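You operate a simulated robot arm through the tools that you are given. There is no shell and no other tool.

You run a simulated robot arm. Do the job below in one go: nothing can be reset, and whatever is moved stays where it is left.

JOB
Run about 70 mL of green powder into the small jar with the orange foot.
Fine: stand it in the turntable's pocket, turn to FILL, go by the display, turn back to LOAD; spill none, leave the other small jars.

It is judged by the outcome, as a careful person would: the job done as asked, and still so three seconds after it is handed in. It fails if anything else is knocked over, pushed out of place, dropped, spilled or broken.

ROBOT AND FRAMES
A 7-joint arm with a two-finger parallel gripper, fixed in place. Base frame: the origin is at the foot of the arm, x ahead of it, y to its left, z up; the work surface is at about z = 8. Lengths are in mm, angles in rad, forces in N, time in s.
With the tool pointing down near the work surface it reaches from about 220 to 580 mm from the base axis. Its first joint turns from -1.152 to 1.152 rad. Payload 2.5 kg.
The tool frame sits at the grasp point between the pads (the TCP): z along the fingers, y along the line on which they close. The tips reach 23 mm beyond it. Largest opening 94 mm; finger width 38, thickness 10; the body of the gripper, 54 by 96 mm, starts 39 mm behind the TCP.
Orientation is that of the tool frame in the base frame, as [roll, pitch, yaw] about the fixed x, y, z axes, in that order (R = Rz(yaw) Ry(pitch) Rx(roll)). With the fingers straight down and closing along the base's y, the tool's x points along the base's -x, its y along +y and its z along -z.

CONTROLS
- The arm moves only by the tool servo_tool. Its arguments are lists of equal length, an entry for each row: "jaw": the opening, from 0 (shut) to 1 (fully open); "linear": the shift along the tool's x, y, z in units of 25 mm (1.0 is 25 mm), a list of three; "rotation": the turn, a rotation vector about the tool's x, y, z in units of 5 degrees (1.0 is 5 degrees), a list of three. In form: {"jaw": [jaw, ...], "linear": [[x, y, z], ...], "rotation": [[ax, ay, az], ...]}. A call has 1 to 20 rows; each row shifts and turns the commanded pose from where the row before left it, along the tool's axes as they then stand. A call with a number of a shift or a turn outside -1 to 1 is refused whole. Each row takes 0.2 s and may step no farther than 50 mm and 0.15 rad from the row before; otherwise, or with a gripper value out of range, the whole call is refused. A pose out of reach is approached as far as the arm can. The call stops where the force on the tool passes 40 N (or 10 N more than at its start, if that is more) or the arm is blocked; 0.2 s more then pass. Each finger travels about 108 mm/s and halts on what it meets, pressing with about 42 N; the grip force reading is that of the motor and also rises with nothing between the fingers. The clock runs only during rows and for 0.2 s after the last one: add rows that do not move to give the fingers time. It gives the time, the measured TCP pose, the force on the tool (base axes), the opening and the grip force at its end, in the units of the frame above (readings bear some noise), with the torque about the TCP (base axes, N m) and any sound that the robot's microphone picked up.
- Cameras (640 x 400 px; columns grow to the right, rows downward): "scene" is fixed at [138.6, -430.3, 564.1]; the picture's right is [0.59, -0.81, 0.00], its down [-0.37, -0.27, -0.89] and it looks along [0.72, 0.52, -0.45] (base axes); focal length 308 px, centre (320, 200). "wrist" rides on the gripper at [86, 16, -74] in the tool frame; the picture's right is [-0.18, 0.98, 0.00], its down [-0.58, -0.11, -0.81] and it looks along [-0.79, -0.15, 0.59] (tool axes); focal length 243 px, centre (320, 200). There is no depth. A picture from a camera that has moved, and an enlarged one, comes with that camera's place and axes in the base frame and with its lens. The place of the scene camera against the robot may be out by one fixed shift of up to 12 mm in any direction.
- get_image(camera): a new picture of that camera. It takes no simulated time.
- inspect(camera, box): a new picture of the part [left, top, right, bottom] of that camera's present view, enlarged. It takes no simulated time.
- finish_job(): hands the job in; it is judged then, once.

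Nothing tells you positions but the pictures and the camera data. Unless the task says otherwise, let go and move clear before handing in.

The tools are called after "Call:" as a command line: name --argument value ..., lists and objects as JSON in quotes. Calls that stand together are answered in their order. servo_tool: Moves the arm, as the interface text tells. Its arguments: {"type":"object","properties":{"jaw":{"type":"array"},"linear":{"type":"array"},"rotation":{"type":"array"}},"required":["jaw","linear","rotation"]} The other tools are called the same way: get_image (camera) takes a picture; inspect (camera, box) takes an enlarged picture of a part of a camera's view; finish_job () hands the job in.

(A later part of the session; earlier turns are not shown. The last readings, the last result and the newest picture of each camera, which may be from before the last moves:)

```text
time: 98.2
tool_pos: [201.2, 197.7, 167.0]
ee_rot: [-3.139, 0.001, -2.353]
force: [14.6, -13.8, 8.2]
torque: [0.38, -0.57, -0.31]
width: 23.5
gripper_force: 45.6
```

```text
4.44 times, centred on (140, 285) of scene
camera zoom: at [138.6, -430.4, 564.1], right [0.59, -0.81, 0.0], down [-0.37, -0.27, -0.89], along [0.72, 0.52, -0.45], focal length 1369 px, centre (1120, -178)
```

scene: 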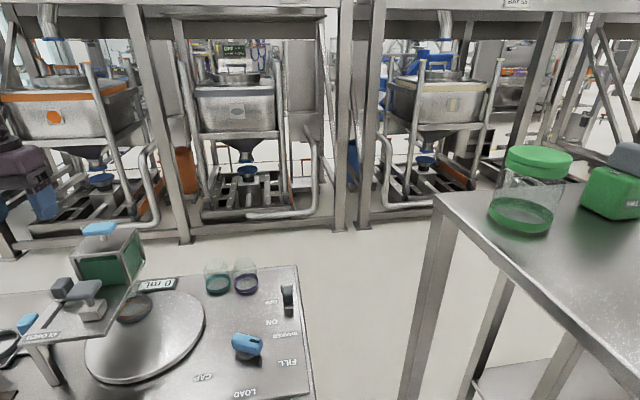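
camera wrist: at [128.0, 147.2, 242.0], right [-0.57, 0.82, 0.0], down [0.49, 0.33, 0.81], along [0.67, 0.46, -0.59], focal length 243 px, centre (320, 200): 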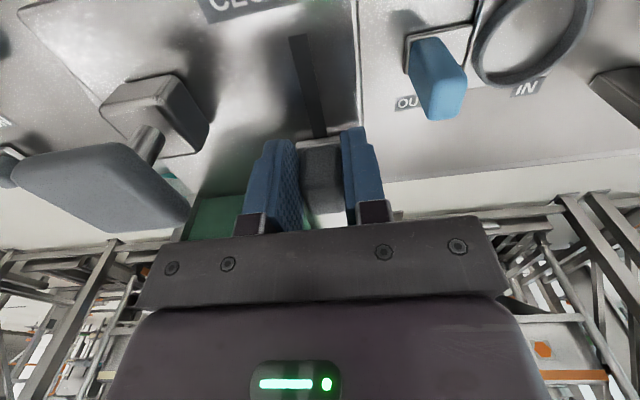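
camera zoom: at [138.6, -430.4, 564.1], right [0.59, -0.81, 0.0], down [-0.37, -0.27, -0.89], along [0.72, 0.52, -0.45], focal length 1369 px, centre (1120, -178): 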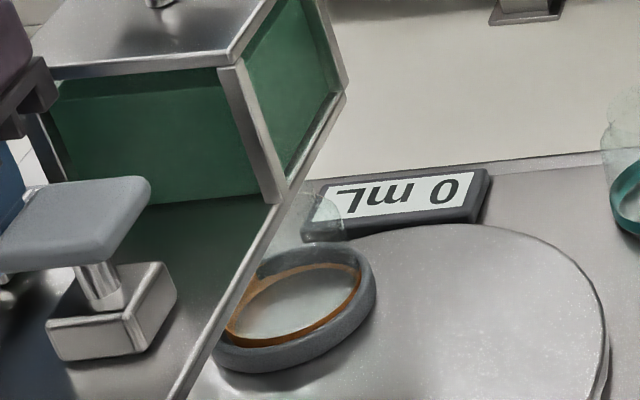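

Call:
servo_tool --jaw '[0.2, 0.2, 0.2, 0.2]' --linear '[[0.3, -0.045, 0], [0.3, 0, 0], [0.3, 0, 0], [0, 0, 0]]' --rotation '[[0, 0, 0], [0, 0, 0], [0, 0, 0], [0, 0, 0]]'

Call:
get_image --camera "wrist"

Call:
inspect --camera "scene" --box '[0, 200, 140, 320]'

```text
time: 99.2
tool_pos: [185.0, 180.9, 166.5]
ee_rot: [3.141, 0.002, -2.355]
force: [9.2, -9.3, 27.7]
torque: [0.39, -0.58, -0.18]
width: 23.7
gripper_force: 44.9
```

```text
taken
camera wrist: at [112.2, 131.1, 240.8], right [-0.57, 0.82, 0.0], down [0.49, 0.33, 0.81], along [0.67, 0.46, -0.59], focal length 243 px, centre (320, 200)
```

wrist: 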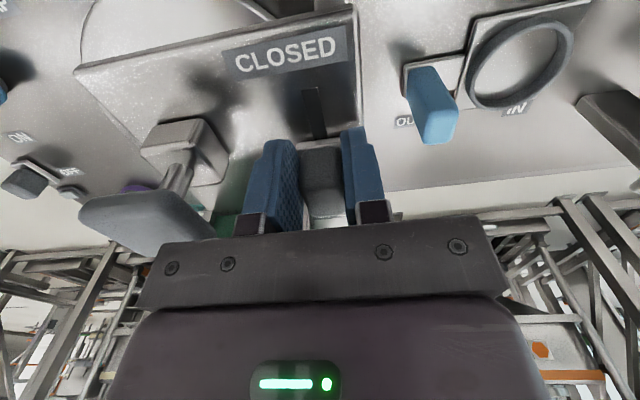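

```text
3.33 times, centred on (70, 260) of scene
camera zoom: at [138.5, -430.4, 564.1], right [0.59, -0.81, 0.0], down [-0.37, -0.27, -0.89], along [0.72, 0.52, -0.45], focal length 1026 px, centre (1153, 0)
```

zoom: 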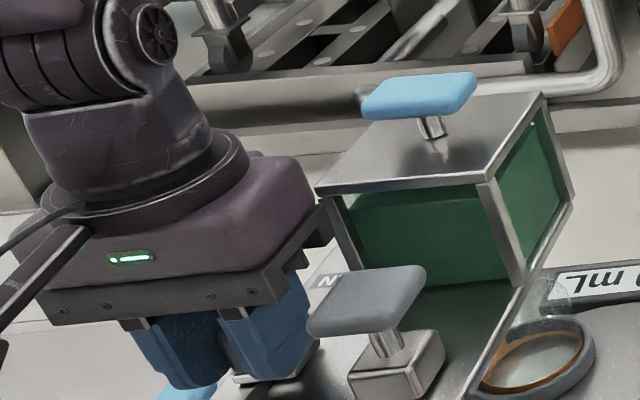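

About two thirds closed. I'll relieve the vertical load and continue to the CLOSED stop.

Call:
servo_tool --jaw '[0.2, 0.2, 0.2, 0.2]' --linear '[[0, -0.02, -0.05], [0.25, 0, 0], [0.2, 0, 0], [0, 0, 0]]' --rotation '[[0, 0, 0], [0, 0, 0], [0, 0, 0], [0, 0, 0]]'

Call:
get_image --camera "wrist"

Call:
inspect --camera "scene" --box '[0, 200, 140, 320]'

```text
time: 100.2
tool_pos: [175.6, 170.2, 166.5]
ee_rot: [3.14, -0.004, -2.349]
force: [-10.3, 10.4, -16.7]
torque: [-0.15, 0.26, -0.3]
width: 23.7
gripper_force: 44.4
```

```text
taken
camera wrist: at [102.8, 121.2, 241.4], right [-0.57, 0.82, 0.0], down [0.49, 0.34, 0.8], along [0.66, 0.46, -0.59], focal length 243 px, centre (320, 200)
```

wrist: 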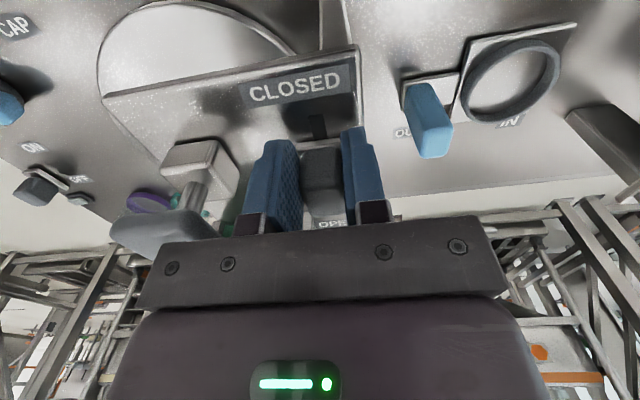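

```text
3.33 times, centred on (70, 260) of scene
camera zoom: at [138.6, -430.3, 564.1], right [0.59, -0.81, 0.0], down [-0.37, -0.27, -0.89], along [0.72, 0.52, -0.45], focal length 1026 px, centre (1153, 0)
```

zoom: 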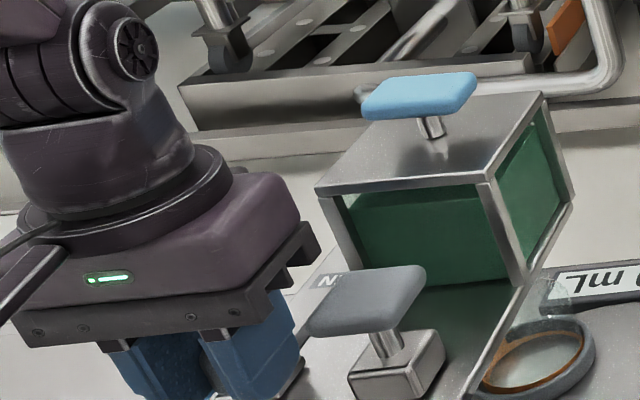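

Call:
servo_tool --jaw '[0.2, 0.2, 0.2]' --linear '[[0.12, 0.02, 0.03], [0.12, 0, 0], [0, 0, 0]]' --rotation '[[0, 0, 0], [0, 0, 0], [0, 0, 0]]'

Call:
get_image --camera "wrist"

```text
time: 101.0
tool_pos: [172.7, 168.8, 165.3]
ee_rot: [-3.141, 0.004, -2.352]
force: [-13.7, 10.4, 8.7]
torque: [-0.75, 0.98, 0.02]
width: 23.2
gripper_force: 45.1
```

```text
taken
camera wrist: at [99.6, 118.4, 240.8], right [-0.57, 0.82, 0.0], down [0.49, 0.34, 0.81], along [0.67, 0.46, -0.59], focal length 243 px, centre (320, 200)
```

wrist: 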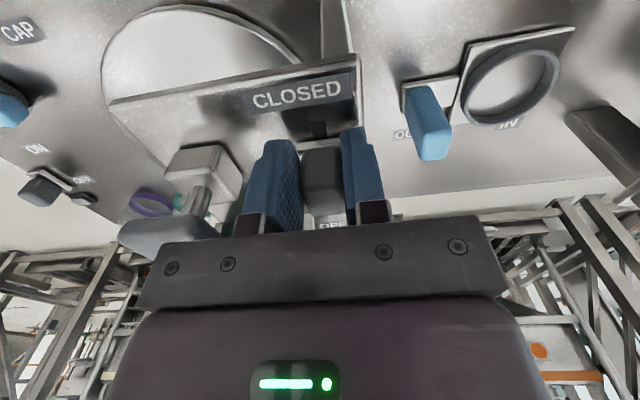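

Call:
servo_tool --jaw '[0.2, 0.2, 0.2]' --linear '[[0.12, 0.03, -0.01], [0.12, 0, 0], [0, 0, 0]]' --rotation '[[0, 0, 0], [0, 0, 0], [0, 0, 0]]'

Call:
get_image --camera "wrist"

Call:
inspect --camera "scene" --box '[0, 200, 140, 320]'

```text
time: 101.8
tool_pos: [169.2, 166.6, 165.2]
ee_rot: [3.142, 0.015, -2.356]
force: [20.4, 16.9, -11.0]
torque: [0.18, -0.17, -0.01]
width: 23.9
gripper_force: 44.8
```

```text
taken
camera wrist: at [96.6, 115.8, 240.7], right [-0.56, 0.83, 0.0], down [0.48, 0.33, 0.81], along [0.67, 0.46, -0.58], focal length 243 px, centre (320, 200)
```

wrist: 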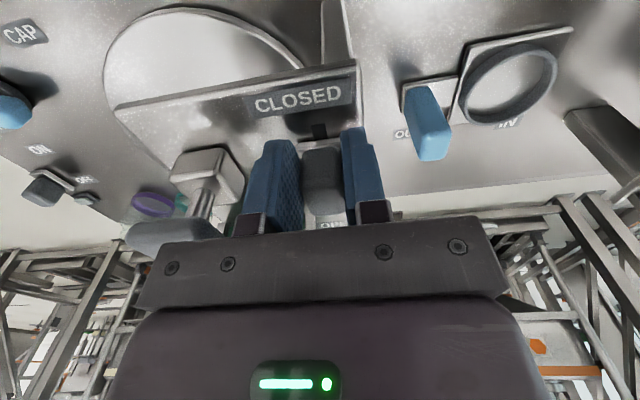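

```text
3.33 times, centred on (70, 260) of scene
camera zoom: at [138.6, -430.3, 564.1], right [0.59, -0.81, 0.0], down [-0.37, -0.27, -0.89], along [0.72, 0.52, -0.45], focal length 1026 px, centre (1153, 0)
```

zoom: 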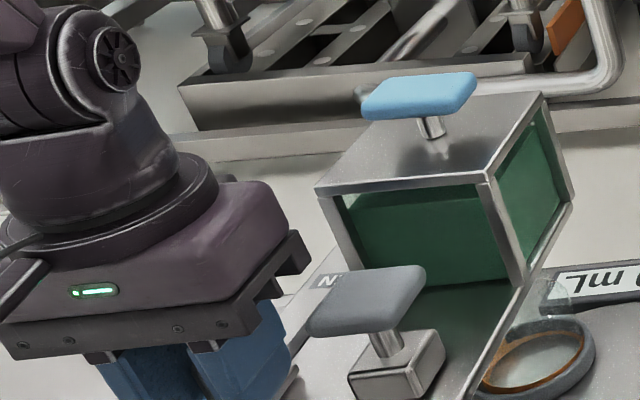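

The gate is against its CLOSED stop. I'll relieve the load, release, and rise.

Call:
servo_tool --jaw '[0.2, 0.2, 0.35, 0.45, 0.45, 0.45]' --linear '[[-0.06, 0, 0.02], [0, 0, 0], [0, 0, 0], [0, 0, 0], [0, 0, 0], [0, 0, 0]]' --rotation '[[0, 0, 0], [0, 0, 0], [0, 0, 0], [0, 0, 0], [0, 0, 0], [0, 0, 0]]'

Call:
servo_tool --jaw '[0.45, 0.45, 0.45, 0.45, 0.45, 0.45]' --linear '[[0, 0, -0.6], [0, 0, -1], [0, 0, -1], [0, 0, -1], [0, 0, -1], [0, 0, 0]]' --rotation '[[0, 0, 0], [0, 0, 0], [0, 0, 0], [0, 0, 0], [0, 0, 0], [0, 0, 0]]'

Call:
get_image --camera "wrist"

Call:
get_image --camera "scene"

```text
time: 103.2
tool_pos: [167.2, 164.8, 164.8]
ee_rot: [-3.142, 0.0, -2.354]
force: [0.2, 0.1, 0.5]
torque: [0.03, 0.0, -0.01]
width: 42.4
gripper_force: 0.0
```

```text
time: 104.6
tool_pos: [167.8, 164.1, 280.1]
ee_rot: [-3.141, 0.0, -2.354]
force: [0.1, 0.4, 0.1]
torque: [-0.03, 0.01, 0.05]
width: 42.6
gripper_force: 0.1
```

```text
taken
camera wrist: at [95.0, 113.3, 356.1], right [-0.57, 0.82, 0.0], down [0.49, 0.33, 0.81], along [0.67, 0.46, -0.59], focal length 243 px, centre (320, 200)
```

wrist: 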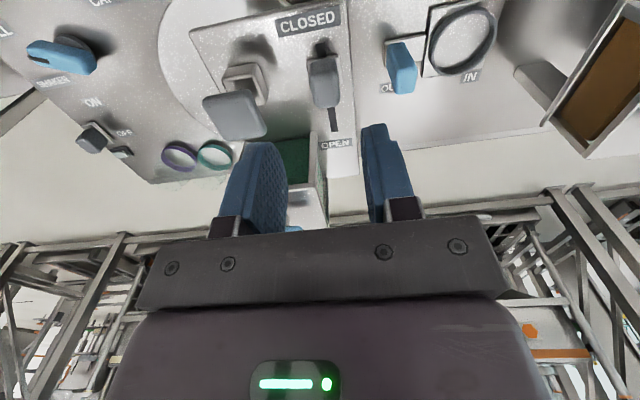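

```text
taken
```

scene: 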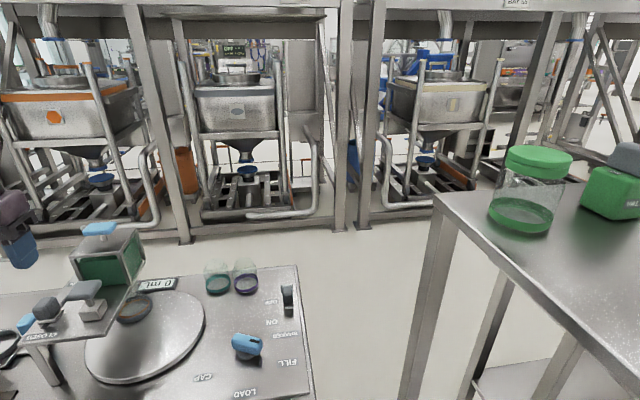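

The gate is closed and the slot is visible up to OPEN. Now back to the shaker switch.

Call:
servo_tool --jaw '[0.6, 0.6, 0.6, 0.6, 0.6, 0.6, 0.6, 0.6, 0.6, 0.6, 0.6, 0.6, 0.6, 0.6, 0.6, 0.6, 0.6, 0.6, 0.6]' --linear '[[-0.247, -0.916, 0], [-0.247, -0.916, 0], [-0.247, -0.916, 0], [-0.247, -0.916, 0], [-0.247, -0.916, 0], [-0.247, -0.916, 0], [-0.247, -0.916, 0], [-0.247, -0.916, 0], [-0.247, -0.916, 0], [-0.247, -0.916, 0], [-0.247, -0.916, 0], [-0.247, -0.916, 0.3], [-0.247, -0.916, 0.6], [-0.247, -0.916, 0.6], [-0.247, -0.916, 0.6], [-0.247, -0.916, 0.6], [-0.247, -0.916, 0.6], [-0.247, -0.916, 0.6], [0, 0, 0]]' --rotation '[[0, 0, 0], [0, 0, 0], [0, 0, 0], [0, 0, 0], [0, 0, 0], [0, 0, 0], [0, 0, 0], [0, 0, 0], [0, 0, 0], [0, 0, 0], [0, 0, 0], [0, 0, 0], [0, 0, 0], [0, 0, 0], [0, 0, 0], [0, 0, 0], [0, 0, 0], [0, 0, 0], [0, 0, 0]]'

Call:
get_image --camera "wrist"

```text
time: 108.6
tool_pos: [538.4, -46.1, 184.3]
ee_rot: [3.141, 0.0, -2.355]
force: [-0.3, 0.2, -0.1]
torque: [-0.05, -0.04, 0.02]
width: 56.5
gripper_force: 0.0
```

```text
taken
camera wrist: at [465.8, -96.7, 259.5], right [-0.57, 0.82, 0.0], down [0.49, 0.34, 0.81], along [0.66, 0.46, -0.59], focal length 243 px, centre (320, 200)
```

wrist: 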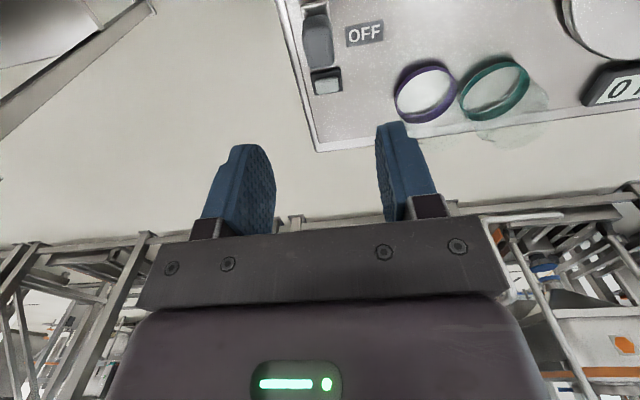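

I'll descend onto the shaker block and grip it as before.

Call:
servo_tool --jaw '[0.6, 0.6, 0.6, 0.6, 0.6, 0.6, 0.6, 0.6, 0.4, 0.2, 0.1, 0.1, 0.1]' --linear '[[0.06, -0.035, 0.8], [0, 0, 0.8], [0, 0, 0.8], [0, 0, 0.8], [0, 0, 0.8], [0, 0, 0.8], [0, 0, 0.77], [0, 0, 0], [0, 0, 0], [0, 0, 0], [0, 0, 0], [0, 0, 0], [0, 0, 0]]' --rotation '[[0, 0, 0], [0, 0, 0], [0, 0, 0], [0, 0, 0], [0, 0, 0], [0, 0, 0], [0, 0, 0], [0, 0, 0], [0, 0, 0], [0, 0, 0], [0, 0, 0], [0, 0, 0], [0, 0, 0]]'

Call:
get_image --camera "wrist"

Call:
inspect --camera "scene" --box '[90, 240, 190, 330]'

```text
time: 111.4
tool_pos: [539.8, -47.9, 43.0]
ee_rot: [-3.141, 0.0, -2.354]
force: [4.3, -3.9, -5.8]
torque: [0.34, -0.32, -0.1]
width: 23.6
gripper_force: 44.7
```

```text
taken
camera wrist: at [465.6, -97.9, 118.6], right [-0.57, 0.82, 0.0], down [0.49, 0.34, 0.81], along [0.67, 0.46, -0.59], focal length 243 px, centre (320, 200)
```

wrist: 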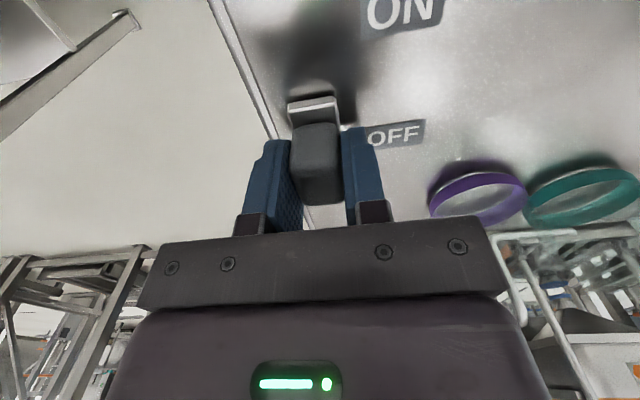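

```text
4.44 times, centred on (140, 285) of scene
camera zoom: at [138.6, -430.3, 564.1], right [0.59, -0.81, 0.0], down [-0.37, -0.27, -0.89], along [0.72, 0.52, -0.45], focal length 1369 px, centre (1120, -178)
```

zoom: 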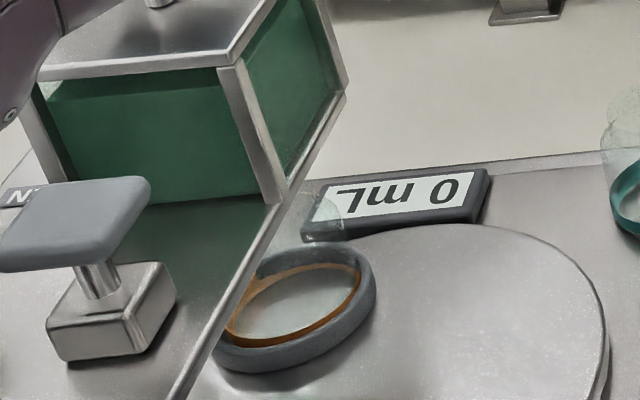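

Gripped. With the gate shut, I'll slide the shaker to ON (about 45 mm) and confirm that the lamp lights and the display stays at 0.

Call:
servo_tool --jaw '[0.1, 0.1, 0.1, 0.1, 0.1, 0.1]' --linear '[[0.4, 0, 0], [0.4, 0, 0], [0.4, 0, 0], [0.3, 0, 0], [0.3, 0, 0], [0, 0, 0]]' --rotation '[[0, 0, 0], [0, 0, 0], [0, 0, 0], [0, 0, 0], [0, 0, 0], [0, 0, 0]]'

Call:
get_image --camera "wrist"

Call:
inspect --camera "scene" --box '[90, 240, 190, 330]'

```text
time: 112.8
tool_pos: [508.7, -79.6, 43.0]
ee_rot: [3.138, 0.0, -2.351]
force: [-15.7, 14.3, 3.5]
torque: [0.43, -0.44, -0.32]
width: 23.7
gripper_force: 44.6
```

```text
taken
camera wrist: at [434.9, -129.5, 118.7], right [-0.57, 0.82, 0.0], down [0.49, 0.33, 0.81], along [0.66, 0.46, -0.59], focal length 243 px, centre (320, 200)
```

wrist: 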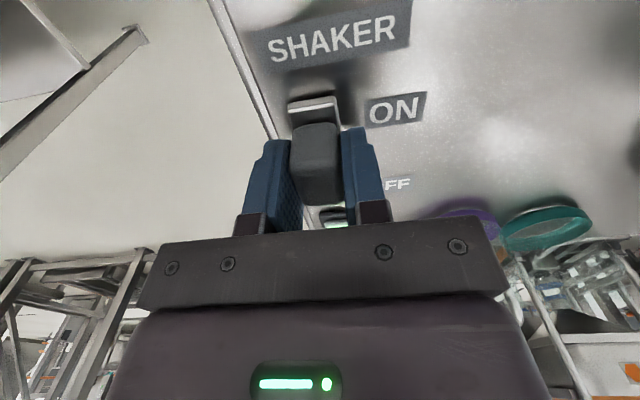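

```text
4.44 times, centred on (140, 285) of scene
camera zoom: at [138.6, -430.3, 564.1], right [0.59, -0.81, 0.0], down [-0.37, -0.27, -0.89], along [0.72, 0.52, -0.45], focal length 1369 px, centre (1120, -178)
```

zoom: 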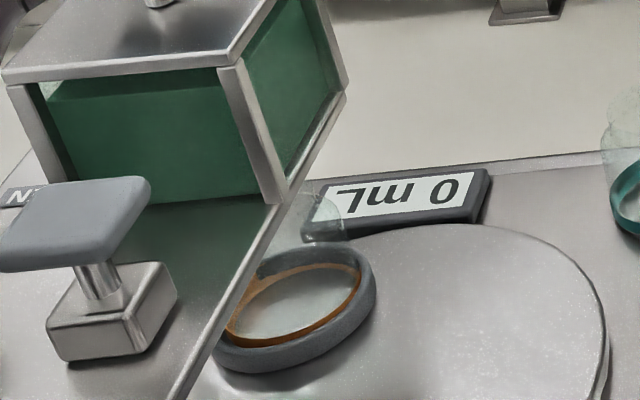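

The lamp is green again and the display reads 0. I'll press to the stop, release the switch, and go back to the gate.

Call:
servo_tool --jaw '[0.1, 0.1, 0.3, 0.5, 0.6, 0.6]' --linear '[[0.08, 0.03, 0], [0, 0, 0], [0, 0, 0], [0, 0, 0], [0, 0, 0], [0, 0, 0]]' --rotation '[[0, 0, 0], [0, 0, 0], [0, 0, 0], [0, 0, 0], [0, 0, 0], [0, 0, 0]]'

Call:
servo_tool --jaw '[0.6, 0.6, 0.6, 0.6, 0.6, 0.6, 0.6, 0.6, 0.6, 0.6, 0.6]' --linear '[[0, 0, -0.6], [0, 0, -1], [0, 0, -1], [0, 0, -1], [0, 0, -1], [0, 0, -1], [0, 0, -1], [0, 0, -1], [0, 0, -1], [0, 0, -1], [0, 0, 0]]' --rotation '[[0, 0, 0], [0, 0, 0], [0, 0, 0], [0, 0, 0], [0, 0, 0], [0, 0, 0], [0, 0, 0], [0, 0, 0], [0, 0, 0], [0, 0, 0], [0, 0, 0]]'

Call:
get_image --camera "wrist"

Call:
get_image --camera "scene"

```text
time: 114.2
tool_pos: [505.7, -82.4, 44.3]
ee_rot: [-3.14, 0.0, -2.356]
force: [-0.1, 0.6, -0.2]
torque: [0.0, -0.01, 0.0]
width: 56.5
gripper_force: 0.0
```

```text
time: 116.6
tool_pos: [503.8, -82.4, 285.3]
ee_rot: [3.141, 0.0, -2.355]
force: [0.8, -0.5, 0.4]
torque: [0.03, -0.02, 0.0]
width: 56.5
gripper_force: 0.0
```

```text
taken
camera wrist: at [431.5, -132.7, 361.1], right [-0.57, 0.82, 0.0], down [0.49, 0.33, 0.81], along [0.66, 0.46, -0.59], focal length 243 px, centre (320, 200)
```

wrist: 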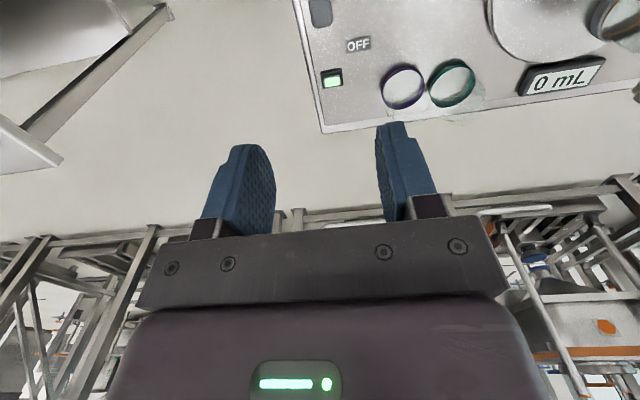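

```text
taken
```

scene: 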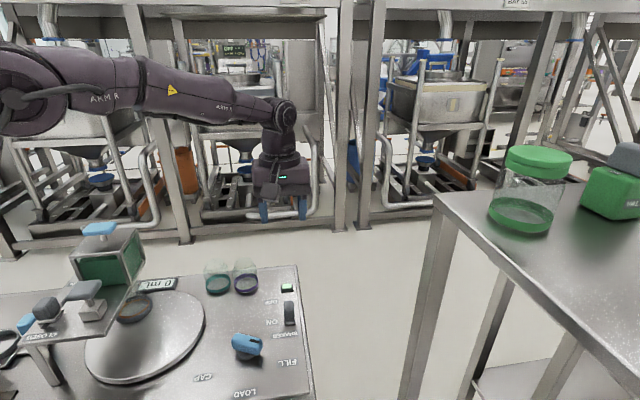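

Shaker on, gate shut, display 0. I'll return to above the gate block.

Call:
servo_tool --jaw '[0.5, 0.5, 0.5, 0.5, 0.5, 0.5, 0.5, 0.5, 0.5, 0.5, 0.5, 0.5, 0.5, 0.5, 0.5, 0.5, 0.5, 0.5, 0.5]' --linear '[[0.138, 0.917, 0], [0.138, 0.917, 0], [0.138, 0.917, 0], [0.138, 0.917, 0], [0.138, 0.917, 0], [0.138, 0.917, 0], [0.138, 0.917, 0], [0.138, 0.917, 0], [0.138, 0.917, 0], [0.138, 0.917, 0], [0.138, 0.917, 0], [0.138, 0.917, 0], [0.138, 0.917, 0], [0.138, 0.917, 0], [0.138, 0.917, 0], [0.138, 0.917, 0], [0.138, 0.917, 0], [0.138, 0.917, 0], [0, 0, 0]]' --rotation '[[0, 0, 0], [0, 0, 0], [0, 0, 0], [0, 0, 0], [0, 0, 0], [0, 0, 0], [0, 0, 0], [0, 0, 0], [0, 0, 0], [0, 0, 0], [0, 0, 0], [0, 0, 0], [0, 0, 0], [0, 0, 0], [0, 0, 0], [0, 0, 0], [0, 0, 0], [0, 0, 0], [0, 0, 0]]'

Call:
get_image --camera "wrist"

Call:
inspect --camera "scene" --box '[0, 200, 180, 330]'

```text
time: 120.6
tool_pos: [168.3, 165.2, 283.5]
ee_rot: [-3.141, -0.001, -2.355]
force: [-0.1, 0.7, -0.5]
torque: [-0.04, -0.01, 0.01]
width: 47.2
gripper_force: 0.0
```

```text
taken
camera wrist: at [94.8, 115.1, 359.0], right [-0.57, 0.82, 0.0], down [0.49, 0.34, 0.81], along [0.67, 0.46, -0.59], focal length 243 px, centre (320, 200)
```

wrist: 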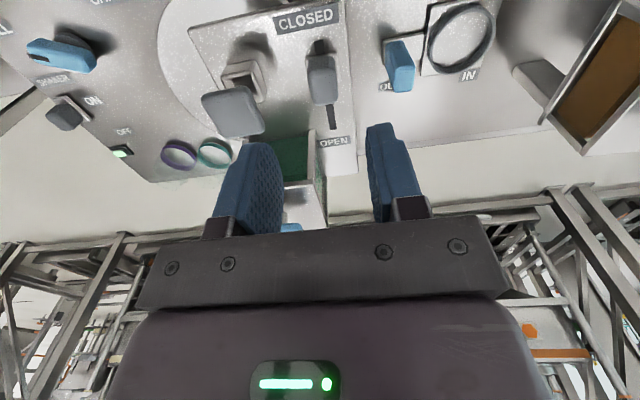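

```text
3.08 times, centred on (90, 265) of scene
camera zoom: at [138.6, -430.3, 564.1], right [0.59, -0.81, 0.0], down [-0.37, -0.27, -0.89], along [0.72, 0.52, -0.45], focal length 948 px, centre (1028, 0)
```

zoom: 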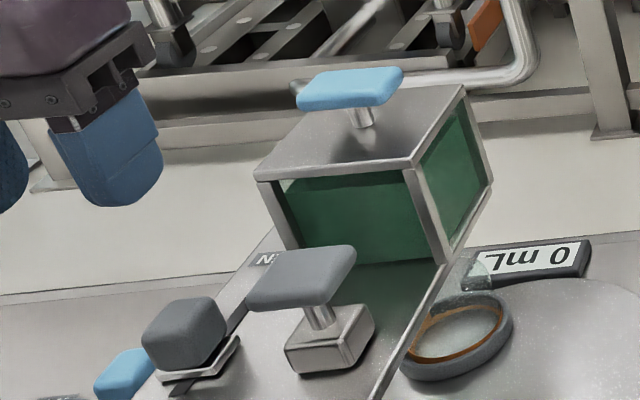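

I'll descend onto the gate block and grip it.

Call:
servo_tool --jaw '[0.5, 0.5, 0.5, 0.5, 0.5, 0.5, 0.5, 0.35, 0.2, 0.2, 0.2]' --linear '[[0, 0, 0.8], [0, 0, 0.8], [0, 0, 0.8], [0, 0, 0.8], [0, 0, 0.8], [0, 0, 0.7], [0, 0, 0], [0, 0, 0], [0, 0, 0], [0, 0, 0], [0, 0, 0]]' --rotation '[[0, 0, 0], [0, 0, 0], [0, 0, 0], [0, 0, 0], [0, 0, 0], [0, 0, 0], [0, 0, 0], [0, 0, 0], [0, 0, 0], [0, 0, 0], [0, 0, 0]]'

Call:
get_image --camera "wrist"

Call:
inspect --camera "scene" --box '[0, 200, 180, 330]'

```text
time: 123.0
tool_pos: [168.4, 164.4, 164.5]
ee_rot: [-3.139, 0.0, -2.356]
force: [2.4, -1.2, -15.1]
torque: [0.53, -0.55, -0.04]
width: 23.6
gripper_force: 44.7
```

```text
taken
camera wrist: at [95.8, 114.8, 239.7], right [-0.57, 0.82, 0.0], down [0.49, 0.33, 0.81], along [0.67, 0.46, -0.59], focal length 243 px, centre (320, 200)
```

wrist: 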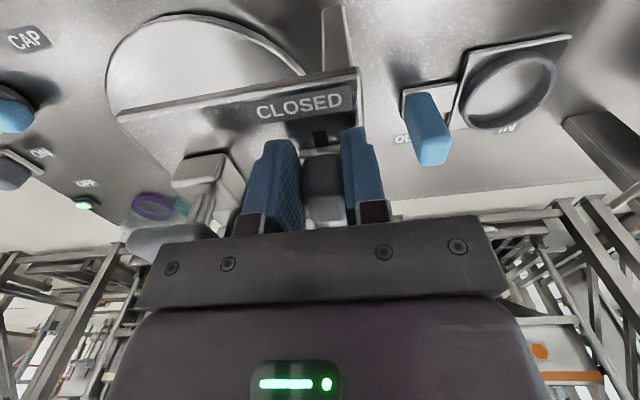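

```text
3.08 times, centred on (90, 265) of scene
camera zoom: at [138.6, -430.3, 564.1], right [0.59, -0.81, 0.0], down [-0.37, -0.27, -0.89], along [0.72, 0.52, -0.45], focal length 948 px, centre (1028, 0)
```

zoom: 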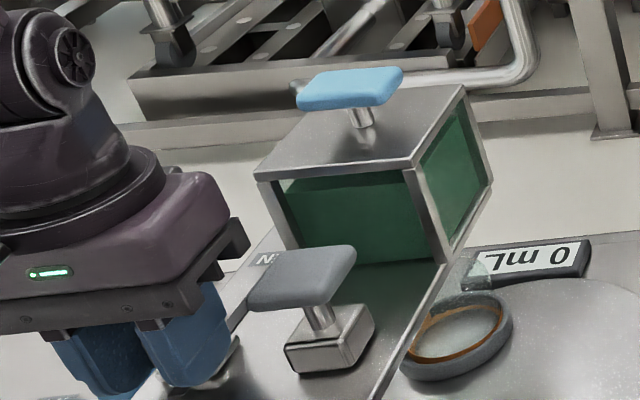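

Holding the gate with the shaker on. I'll open in small steps and read the display after each one.

Call:
servo_tool --jaw '[0.2, 0.2]' --linear '[[-0.4, 0, 0], [0, 0, 0]]' --rotation '[[0, 0, 0], [0, 0, 0]]'

Call:
inspect --camera "scene" --box '[110, 265, 190, 325]'

```text
time: 123.6
tool_pos: [175.8, 171.8, 164.6]
ee_rot: [-3.139, -0.001, -2.356]
force: [10.1, -11.2, -12.0]
torque: [-0.09, -0.05, -0.08]
width: 23.3
gripper_force: 45.4
```

```text
6.67 times, centred on (150, 295) of scene
camera zoom: at [138.6, -430.3, 564.1], right [0.59, -0.81, 0.0], down [-0.37, -0.27, -0.89], along [0.72, 0.52, -0.45], focal length 2053 px, centre (1453, -433)
```

zoom: 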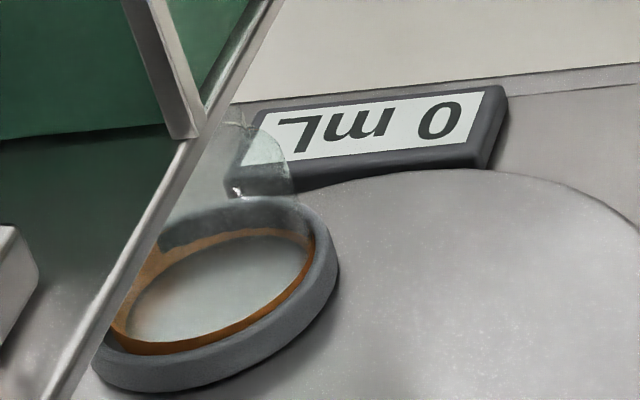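

Call:
servo_tool --jaw '[0.2, 0.2]' --linear '[[-0.4, -0.03, 0.02], [0, 0, 0]]' --rotation '[[0, 0, 0], [0, 0, 0]]'

Call:
inspect --camera "scene" --box '[110, 265, 190, 325]'

```text
time: 124.2
tool_pos: [183.1, 176.9, 163.9]
ee_rot: [3.141, 0.0, -2.352]
force: [-0.1, 1.5, -1.6]
torque: [-0.91, 0.92, -0.26]
width: 23.6
gripper_force: 44.7
```

```text
6.67 times, centred on (150, 295) of scene
camera zoom: at [138.6, -430.3, 564.1], right [0.59, -0.81, 0.0], down [-0.37, -0.27, -0.89], along [0.72, 0.52, -0.45], focal length 2053 px, centre (1453, -433)
```

zoom: 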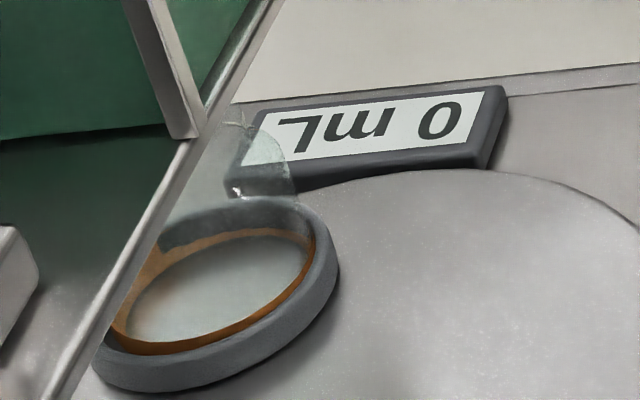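

Call:
servo_tool --jaw '[0.2, 0.2]' --linear '[[-0.4, 0, 0], [0, 0, 0]]' --rotation '[[0, 0, 0], [0, 0, 0]]'

Call:
inspect --camera "scene" --box '[110, 265, 190, 325]'

```text
time: 124.8
tool_pos: [190.1, 185.4, 165.2]
ee_rot: [3.142, 0.003, -2.35]
force: [-8.8, 8.3, 4.0]
torque: [-0.9, 0.98, 0.02]
width: 23.8
gripper_force: 44.9
```

```text
6.67 times, centred on (150, 295) of scene
camera zoom: at [138.6, -430.3, 564.1], right [0.59, -0.81, 0.0], down [-0.37, -0.27, -0.89], along [0.72, 0.52, -0.45], focal length 2053 px, centre (1453, -433)
```

zoom: 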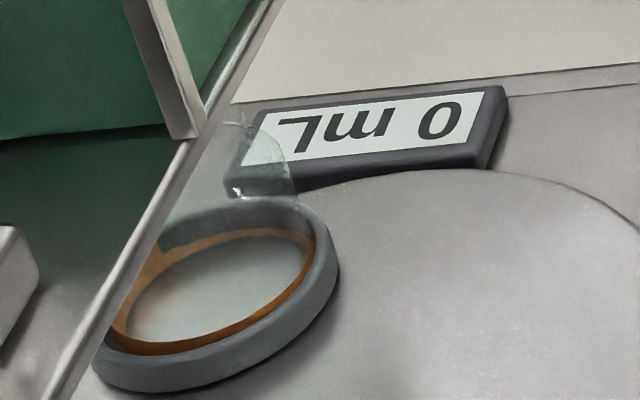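

Over half open with still no flow. I'll continue.

Call:
servo_tool --jaw '[0.2, 0.2]' --linear '[[-0.4, 0.02, 0], [0, 0, 0]]' --rotation '[[0, 0, 0], [0, 0, 0]]'

Call:
inspect --camera "scene" --box '[110, 265, 190, 325]'

```text
time: 125.4
tool_pos: [197.1, 193.7, 164.9]
ee_rot: [3.141, 0.003, -2.353]
force: [-8.3, 8.5, 10.2]
torque: [-0.37, 0.43, 0.15]
width: 23.8
gripper_force: 45.4
```

```text
6.67 times, centred on (150, 295) of scene
camera zoom: at [138.6, -430.3, 564.1], right [0.59, -0.81, 0.0], down [-0.37, -0.27, -0.89], along [0.72, 0.52, -0.45], focal length 2053 px, centre (1453, -433)
```

zoom: 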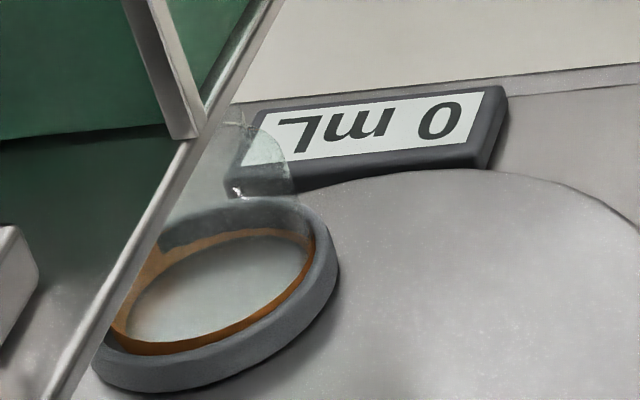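

Call:
servo_tool --jaw '[0.2, 0.2]' --linear '[[-0.4, 0.02, -0.01], [0, 0, 0]]' --rotation '[[0, 0, 0], [0, 0, 0]]'

Call:
inspect --camera "scene" --box '[110, 265, 190, 325]'

Call:
get_image --camera "wrist"

```text
time: 126.0
tool_pos: [204.5, 199.3, 164.4]
ee_rot: [3.141, 0.003, -2.355]
force: [-8.0, 8.9, 10.5]
torque: [0.47, -0.31, 0.12]
width: 23.5
gripper_force: 44.8
```

```text
6.67 times, centred on (150, 295) of scene
camera zoom: at [138.6, -430.3, 564.1], right [0.59, -0.81, 0.0], down [-0.37, -0.27, -0.89], along [0.72, 0.52, -0.45], focal length 2053 px, centre (1453, -433)
```

zoom: 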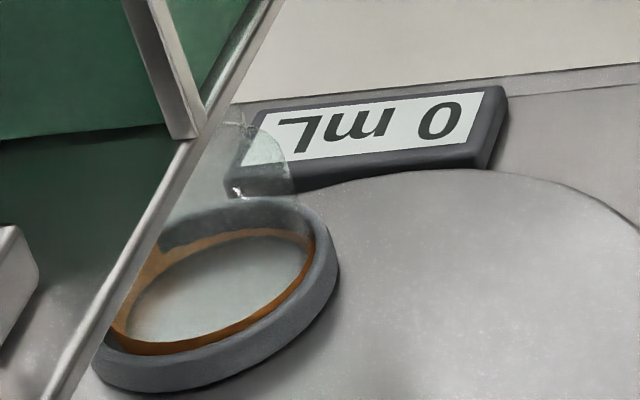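

```text
taken
camera wrist: at [130.9, 149.7, 239.5], right [-0.57, 0.82, 0.0], down [0.49, 0.33, 0.81], along [0.67, 0.46, -0.59], focal length 243 px, centre (320, 200)
```

wrist: 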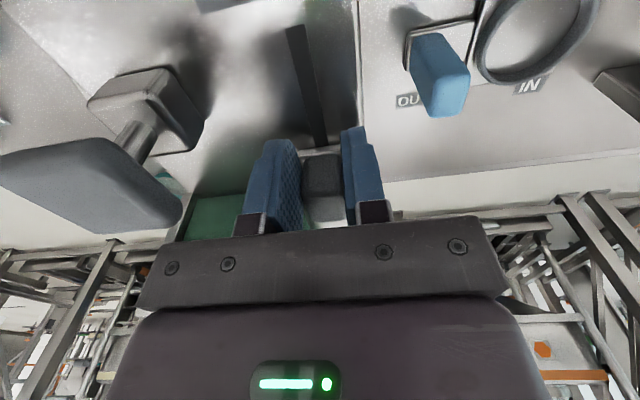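

Call:
servo_tool --jaw '[0.2, 0.2, 0.2, 0.2]' --linear '[[-0.2, 0.02, -0.01], [-0.15, 0, 0], [0, 0, 0], [0, 0, 0]]' --rotation '[[0, 0, 0], [0, 0, 0], [0, 0, 0], [0, 0, 0]]'

Call:
inspect --camera "scene" --box '[110, 265, 190, 325]'

Call:
inspect --camera "scene" --box '[200, 270, 330, 400]'

```text
time: 127.0
tool_pos: [206.5, 201.9, 163.9]
ee_rot: [-3.138, -0.017, -2.355]
force: [-9.3, -25.7, -6.3]
torque: [-0.16, 0.63, -0.03]
width: 23.7
gripper_force: 45.1
```

```text
6.67 times, centred on (150, 295) of scene
camera zoom: at [138.6, -430.3, 564.1], right [0.59, -0.81, 0.0], down [-0.37, -0.27, -0.89], along [0.72, 0.52, -0.45], focal length 2053 px, centre (1453, -433)
```

zoom: 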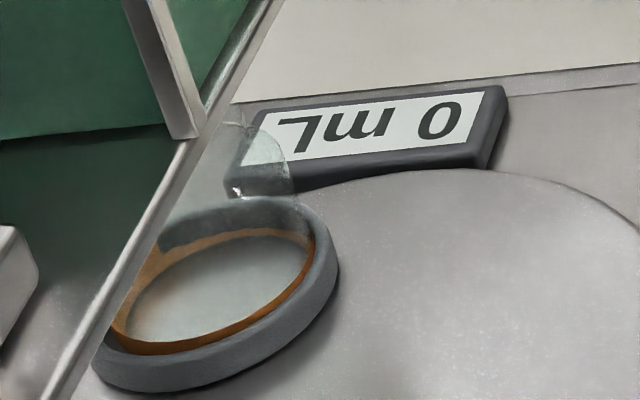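

```text
3.08 times, centred on (265, 335) of scene
camera zoom: at [138.6, -430.3, 564.1], right [0.59, -0.81, 0.0], down [-0.37, -0.27, -0.89], along [0.72, 0.52, -0.45], focal length 948 px, centre (489, -215)
```

zoom: 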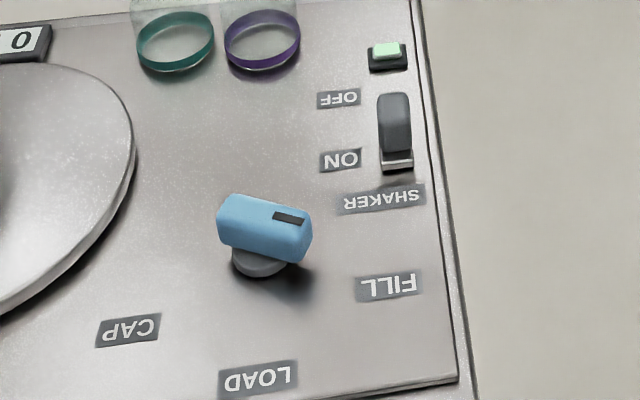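

Gate fully open at its stop, shaker on, knob at FILL. I'm holding the gate, so I can wait safely and watch for flow to start.

Call:
servo_tool --jaw '[0.2, 0.2, 0.2, 0.2, 0.2]' --linear '[[0.05, 0, 0], [0, 0, 0], [0, 0, 0], [0, 0, 0], [0, 0, 0]]' --rotation '[[0, 0, 0], [0, 0, 0], [0, 0, 0], [0, 0, 0], [0, 0, 0]]'

Call:
inspect --camera "scene" --box '[90, 250, 190, 330]'

```text
time: 128.2
tool_pos: [206.3, 201.7, 164.5]
ee_rot: [-3.137, -0.01, -2.355]
force: [3.9, -31.5, -21.4]
torque: [-0.12, 0.57, -0.18]
width: 23.6
gripper_force: 45.1
```

```text
5.00 times, centred on (140, 290) of scene
camera zoom: at [138.6, -430.3, 564.1], right [0.59, -0.81, 0.0], down [-0.37, -0.27, -0.89], along [0.72, 0.52, -0.45], focal length 1540 px, centre (1220, -250)
```

zoom: 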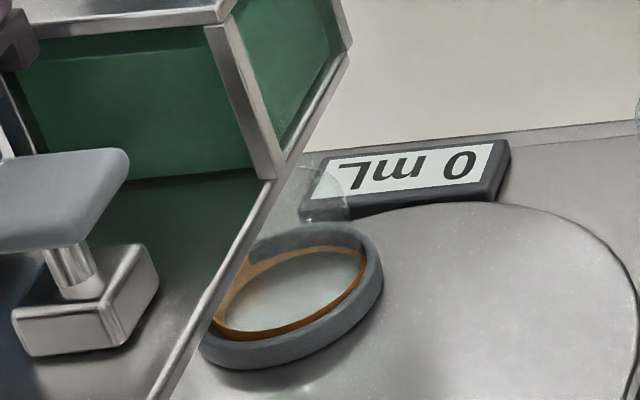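

Call:
servo_tool --jaw '[0.2, 0.2, 0.2, 0.2, 0.2, 0.2, 0.2, 0.2, 0.2, 0.2]' --linear '[[0.04, -0.05, 0.03], [0, 0, 0], [0, 0, 0], [0, 0, 0], [0, 0, 0], [0, 0, 0], [0, 0, 0], [0, 0, 0], [0, 0, 0], [0, 0, 0]]' --rotation '[[0, 0, 0], [0, 0, 0], [0, 0, 0], [0, 0, 0], [0, 0, 0], [0, 0, 0], [0, 0, 0], [0, 0, 0], [0, 0, 0], [0, 0, 0]]'

Call:
inspect --camera "scene" --box '[90, 250, 190, 330]'

Call:
inspect --camera "scene" --box '[60, 215, 160, 295]'

```text
time: 130.4
tool_pos: [205.9, 202.4, 165.9]
ee_rot: [-3.139, -0.009, -2.354]
force: [-8.3, -24.2, -5.9]
torque: [-0.18, 0.44, -0.29]
width: 23.3
gripper_force: 45.1
```

```text
5.00 times, centred on (140, 290) of scene
camera zoom: at [138.6, -430.3, 564.1], right [0.59, -0.81, 0.0], down [-0.37, -0.27, -0.89], along [0.72, 0.52, -0.45], focal length 1540 px, centre (1220, -250)
```

zoom: 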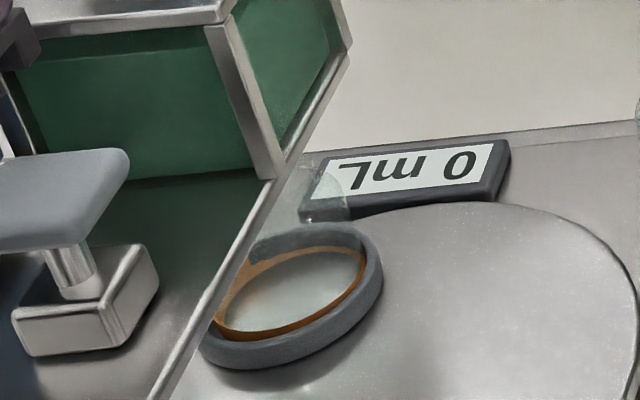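

```text
5.00 times, centred on (110, 255) of scene
camera zoom: at [138.6, -430.3, 564.1], right [0.59, -0.81, 0.0], down [-0.37, -0.27, -0.89], along [0.72, 0.52, -0.45], focal length 1540 px, centre (1370, -75)
```

zoom: 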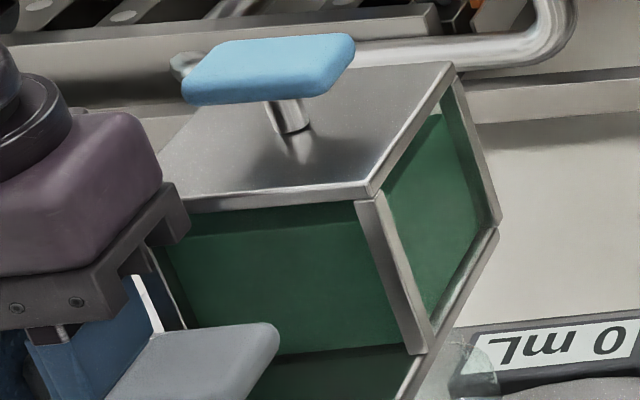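

No flow after several seconds with gate open and shaker on, so something about the fill position may be off. I'll close the gate again and then look under the plate at the jar and spout.

Call:
servo_tool --jaw '[0.2, 0.2, 0.2, 0.2, 0.2, 0.2, 0.2]' --linear '[[0.4, 0, 0], [0.4, 0, 0], [0.4, 0, 0], [0.4, 0, 0], [0.3, 0, 0], [0.2, 0, 0], [0, 0, 0]]' --rotation '[[0, 0, 0], [0, 0, 0], [0, 0, 0], [0, 0, 0], [0, 0, 0], [0, 0, 0], [0, 0, 0]]'

Call:
inspect --camera "scene" --box '[90, 250, 190, 330]'

Call:
get_image --camera "wrist"

```text
time: 132.0
tool_pos: [172.3, 169.3, 164.1]
ee_rot: [3.141, 0.003, -2.354]
force: [4.9, -7.2, 28.3]
torque: [0.53, -0.33, -0.22]
width: 23.7
gripper_force: 44.9
```

```text
5.00 times, centred on (140, 290) of scene
camera zoom: at [138.5, -430.4, 564.1], right [0.59, -0.81, 0.0], down [-0.37, -0.27, -0.89], along [0.72, 0.52, -0.45], focal length 1540 px, centre (1220, -250)
```

zoom: 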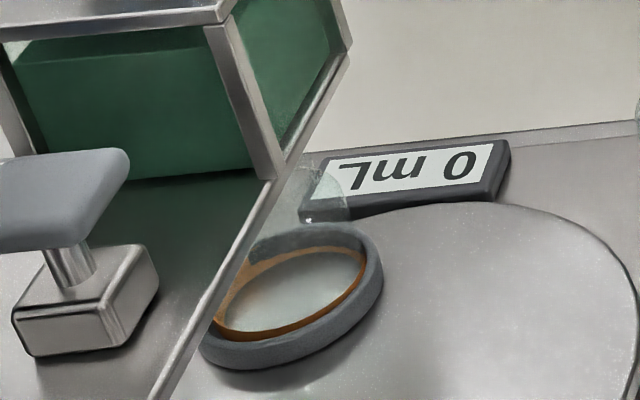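

```text
taken
camera wrist: at [98.9, 117.9, 239.6], right [-0.57, 0.82, 0.0], down [0.49, 0.33, 0.81], along [0.67, 0.46, -0.59], focal length 243 px, centre (320, 200)
```

wrist: 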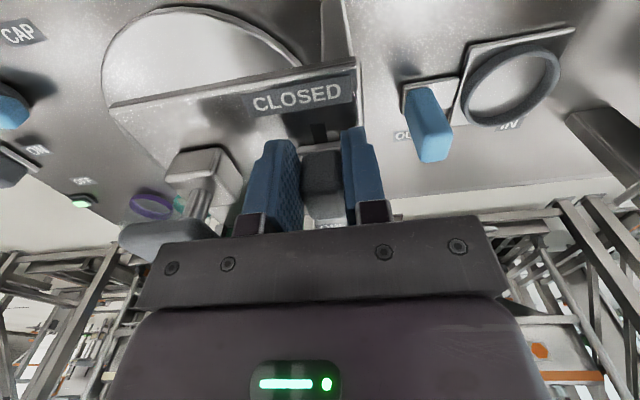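

Call:
servo_tool --jaw '[0.2, 0.2, 0.2, 0.35, 0.45, 0.45, 0.45]' --linear '[[0.15, 0, -0.03], [0, 0, 0], [-0.03, 0, 0], [0, 0, 0], [0, 0, 0], [0, 0, 0], [0, 0, 0]]' --rotation '[[0, 0, 0], [0, 0, 0], [0, 0, 0], [0, 0, 0], [0, 0, 0], [0, 0, 0], [0, 0, 0]]'

Call:
servo_tool --jaw '[0.45, 0.45, 0.45, 0.45, 0.45, 0.45]' --linear '[[0, 0, -0.6], [0, 0, -1], [0, 0, -1], [0, 0, -1], [0, 0, -1], [0, 0, 0]]' --rotation '[[0, 0, 0], [0, 0, 0], [0, 0, 0], [0, 0, 0], [0, 0, 0], [0, 0, 0]]'

Call:
get_image --camera "wrist"

```text
time: 133.6
tool_pos: [169.8, 165.6, 165.9]
ee_rot: [-3.141, 0.001, -2.356]
force: [-0.4, -0.2, 0.0]
torque: [0.02, -0.02, -0.02]
width: 42.4
gripper_force: 0.1
```

```text
time: 135.0
tool_pos: [169.4, 163.5, 280.5]
ee_rot: [3.141, 0.0, -2.354]
force: [0.0, -0.5, -0.5]
torque: [0.0, 0.02, 0.01]
width: 42.2
gripper_force: 0.0
```

```text
taken
camera wrist: at [97.5, 114.0, 355.5], right [-0.57, 0.82, 0.0], down [0.49, 0.34, 0.81], along [0.66, 0.46, -0.59], focal length 243 px, centre (320, 200)
```

wrist: 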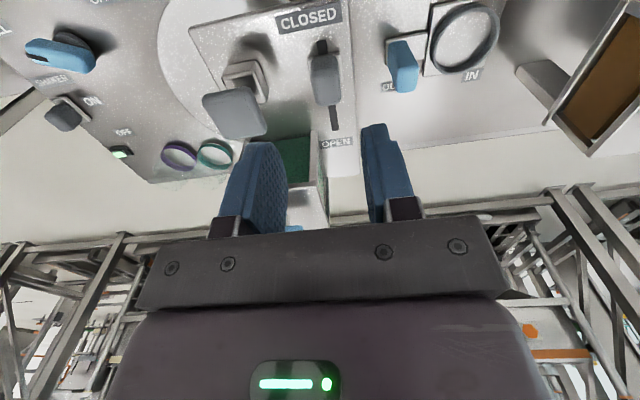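

Gate closed again. I'll now rotate and move the camera to look beneath the hopper plate from the turntable side.

Call:
servo_tool --jaw '[0.8, 0.8, 0.8, 0.8, 0.8, 0.8, 0.8, 0.8, 0.8, 0.8, 0.8, 0.8, 0.8, 0.8, 0.8, 0.8, 0.8, 0.8, 0.8, 0.8]' --linear '[[-0.8, -0.2, 0], [-0.8, -0.2, 0], [-0.8, -0.2, 0], [-0.4, -0.6, 0], [-0.4, -0.6, 0], [-0.2, -0.9, 0], [-0.2, -0.9, 0], [-0.2, -0.9, 0], [0, -0.9, 0], [0, -0.9, 0], [0, 0, 0], [0, 0, 0], [0, 0, 0], [0, 0, 0], [0, 0, 0], [0, 0, 0], [0, 0, 0], [0, 0, 0], [0, 0, 0], [0, 0, 0]]' --rotation '[[0, 0, 0], [0, 0, 0], [0, 0, 0], [0, 0, 0], [0, 0, 0], [0, 0, 0], [0, 0, 0], [0, 0, 0], [0, 0, 0], [0, 0, 0], [0, 0, -1], [0, 0, -1], [0, 0, -1], [0, 0, -1], [0, 0, -1], [0, 0, -1], [0, 0, -1], [0, 0, -1], [0, 0, -1], [0, 0, -1]]'

Call:
servo_tool --jaw '[0.8, 0.8, 0.8, 0.8, 0.8, 0.8, 0.8, 0.8, 0.8, 0.8, 0.8, 0.8]' --linear '[[0, 0, 0], [0, 0, 0], [0, 0, 0], [0, 0, 0], [0, 0, 0], [0, 0, 0], [0, 0, 0], [0, 0, 0], [0, 0, 0], [0, 0, 0], [0, 0, 0], [0, 0, 0]]' --rotation '[[0, 0, -1], [0, 0, -1], [0, 0, -1], [0, 0, -1], [0, 0, -1], [0, 0, -1], [0, 0, -1], [0, 0, -1], [0, 0, -1], [0, 0, -1], [0, 0, -1], [0, 0, 0]]'

Call:
get_image --camera "wrist"

Call:
get_image --camera "scene"

```text
time: 139.2
tool_pos: [347.3, 122.1, 282.0]
ee_rot: [-3.141, 0.001, -1.479]
force: [-0.1, -0.4, -0.1]
torque: [0.02, -0.01, 0.0]
width: 75.1
gripper_force: 0.0
```

```text
time: 141.8
tool_pos: [348.9, 122.0, 282.0]
ee_rot: [3.142, 0.001, -0.52]
force: [-0.7, -0.4, 0.4]
torque: [0.02, -0.01, 0.0]
width: 75.1
gripper_force: 0.0
```

```text
taken
camera wrist: at [414.4, 64.9, 356.9], right [-0.65, -0.76, 0.0], down [-0.45, 0.38, 0.81], along [-0.61, 0.52, -0.59], focal length 243 px, centre (320, 200)
```

wrist: 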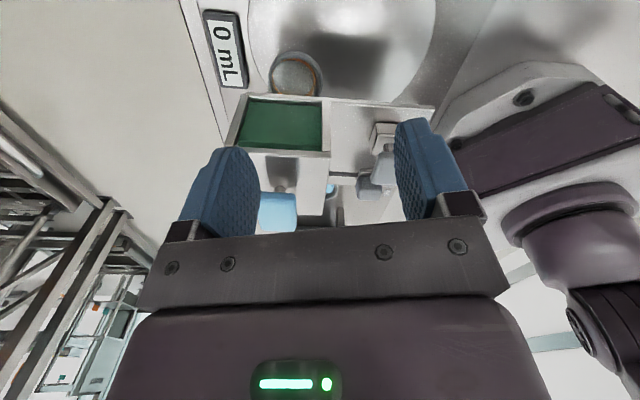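

```text
taken
```

scene: 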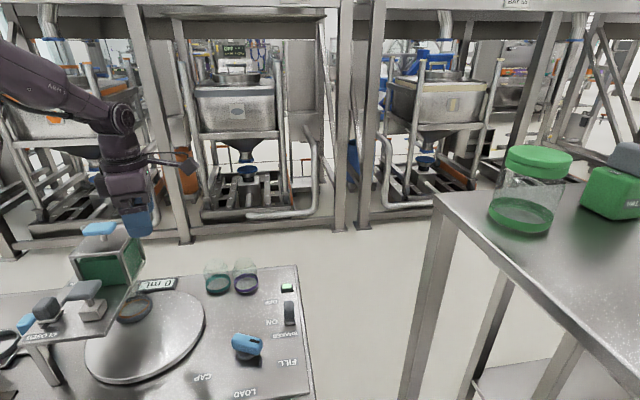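

Call:
inspect --camera "wrist" --box '[220, 20, 380, 120]'

Call:
inspect --camera "wrist" --box '[220, 80, 420, 205]'

```text
4.00 times, centred on (300, 70) of wrist
camera zoom: at [414.4, 64.9, 356.9], right [-0.65, -0.76, 0.0], down [-0.45, 0.38, 0.81], along [-0.61, 0.52, -0.59], focal length 970 px, centre (400, 720)
```

zoom: 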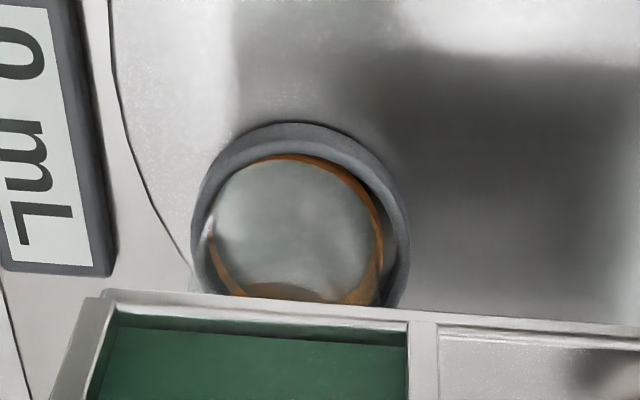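

```text
3.20 times, centred on (320, 142) of wrist
camera zoom: at [414.4, 64.9, 356.9], right [-0.65, -0.76, 0.0], down [-0.45, 0.38, 0.81], along [-0.61, 0.52, -0.59], focal length 776 px, centre (320, 384)
```

zoom: 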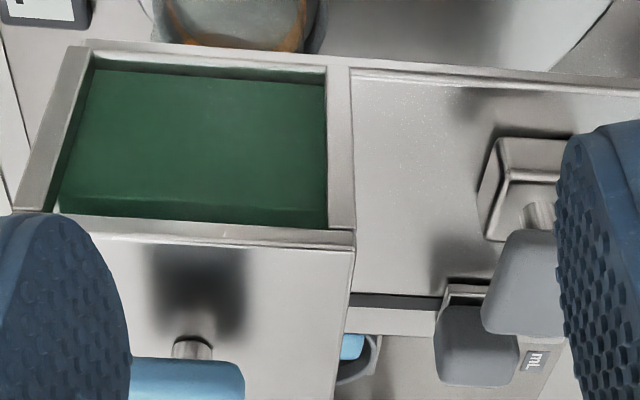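

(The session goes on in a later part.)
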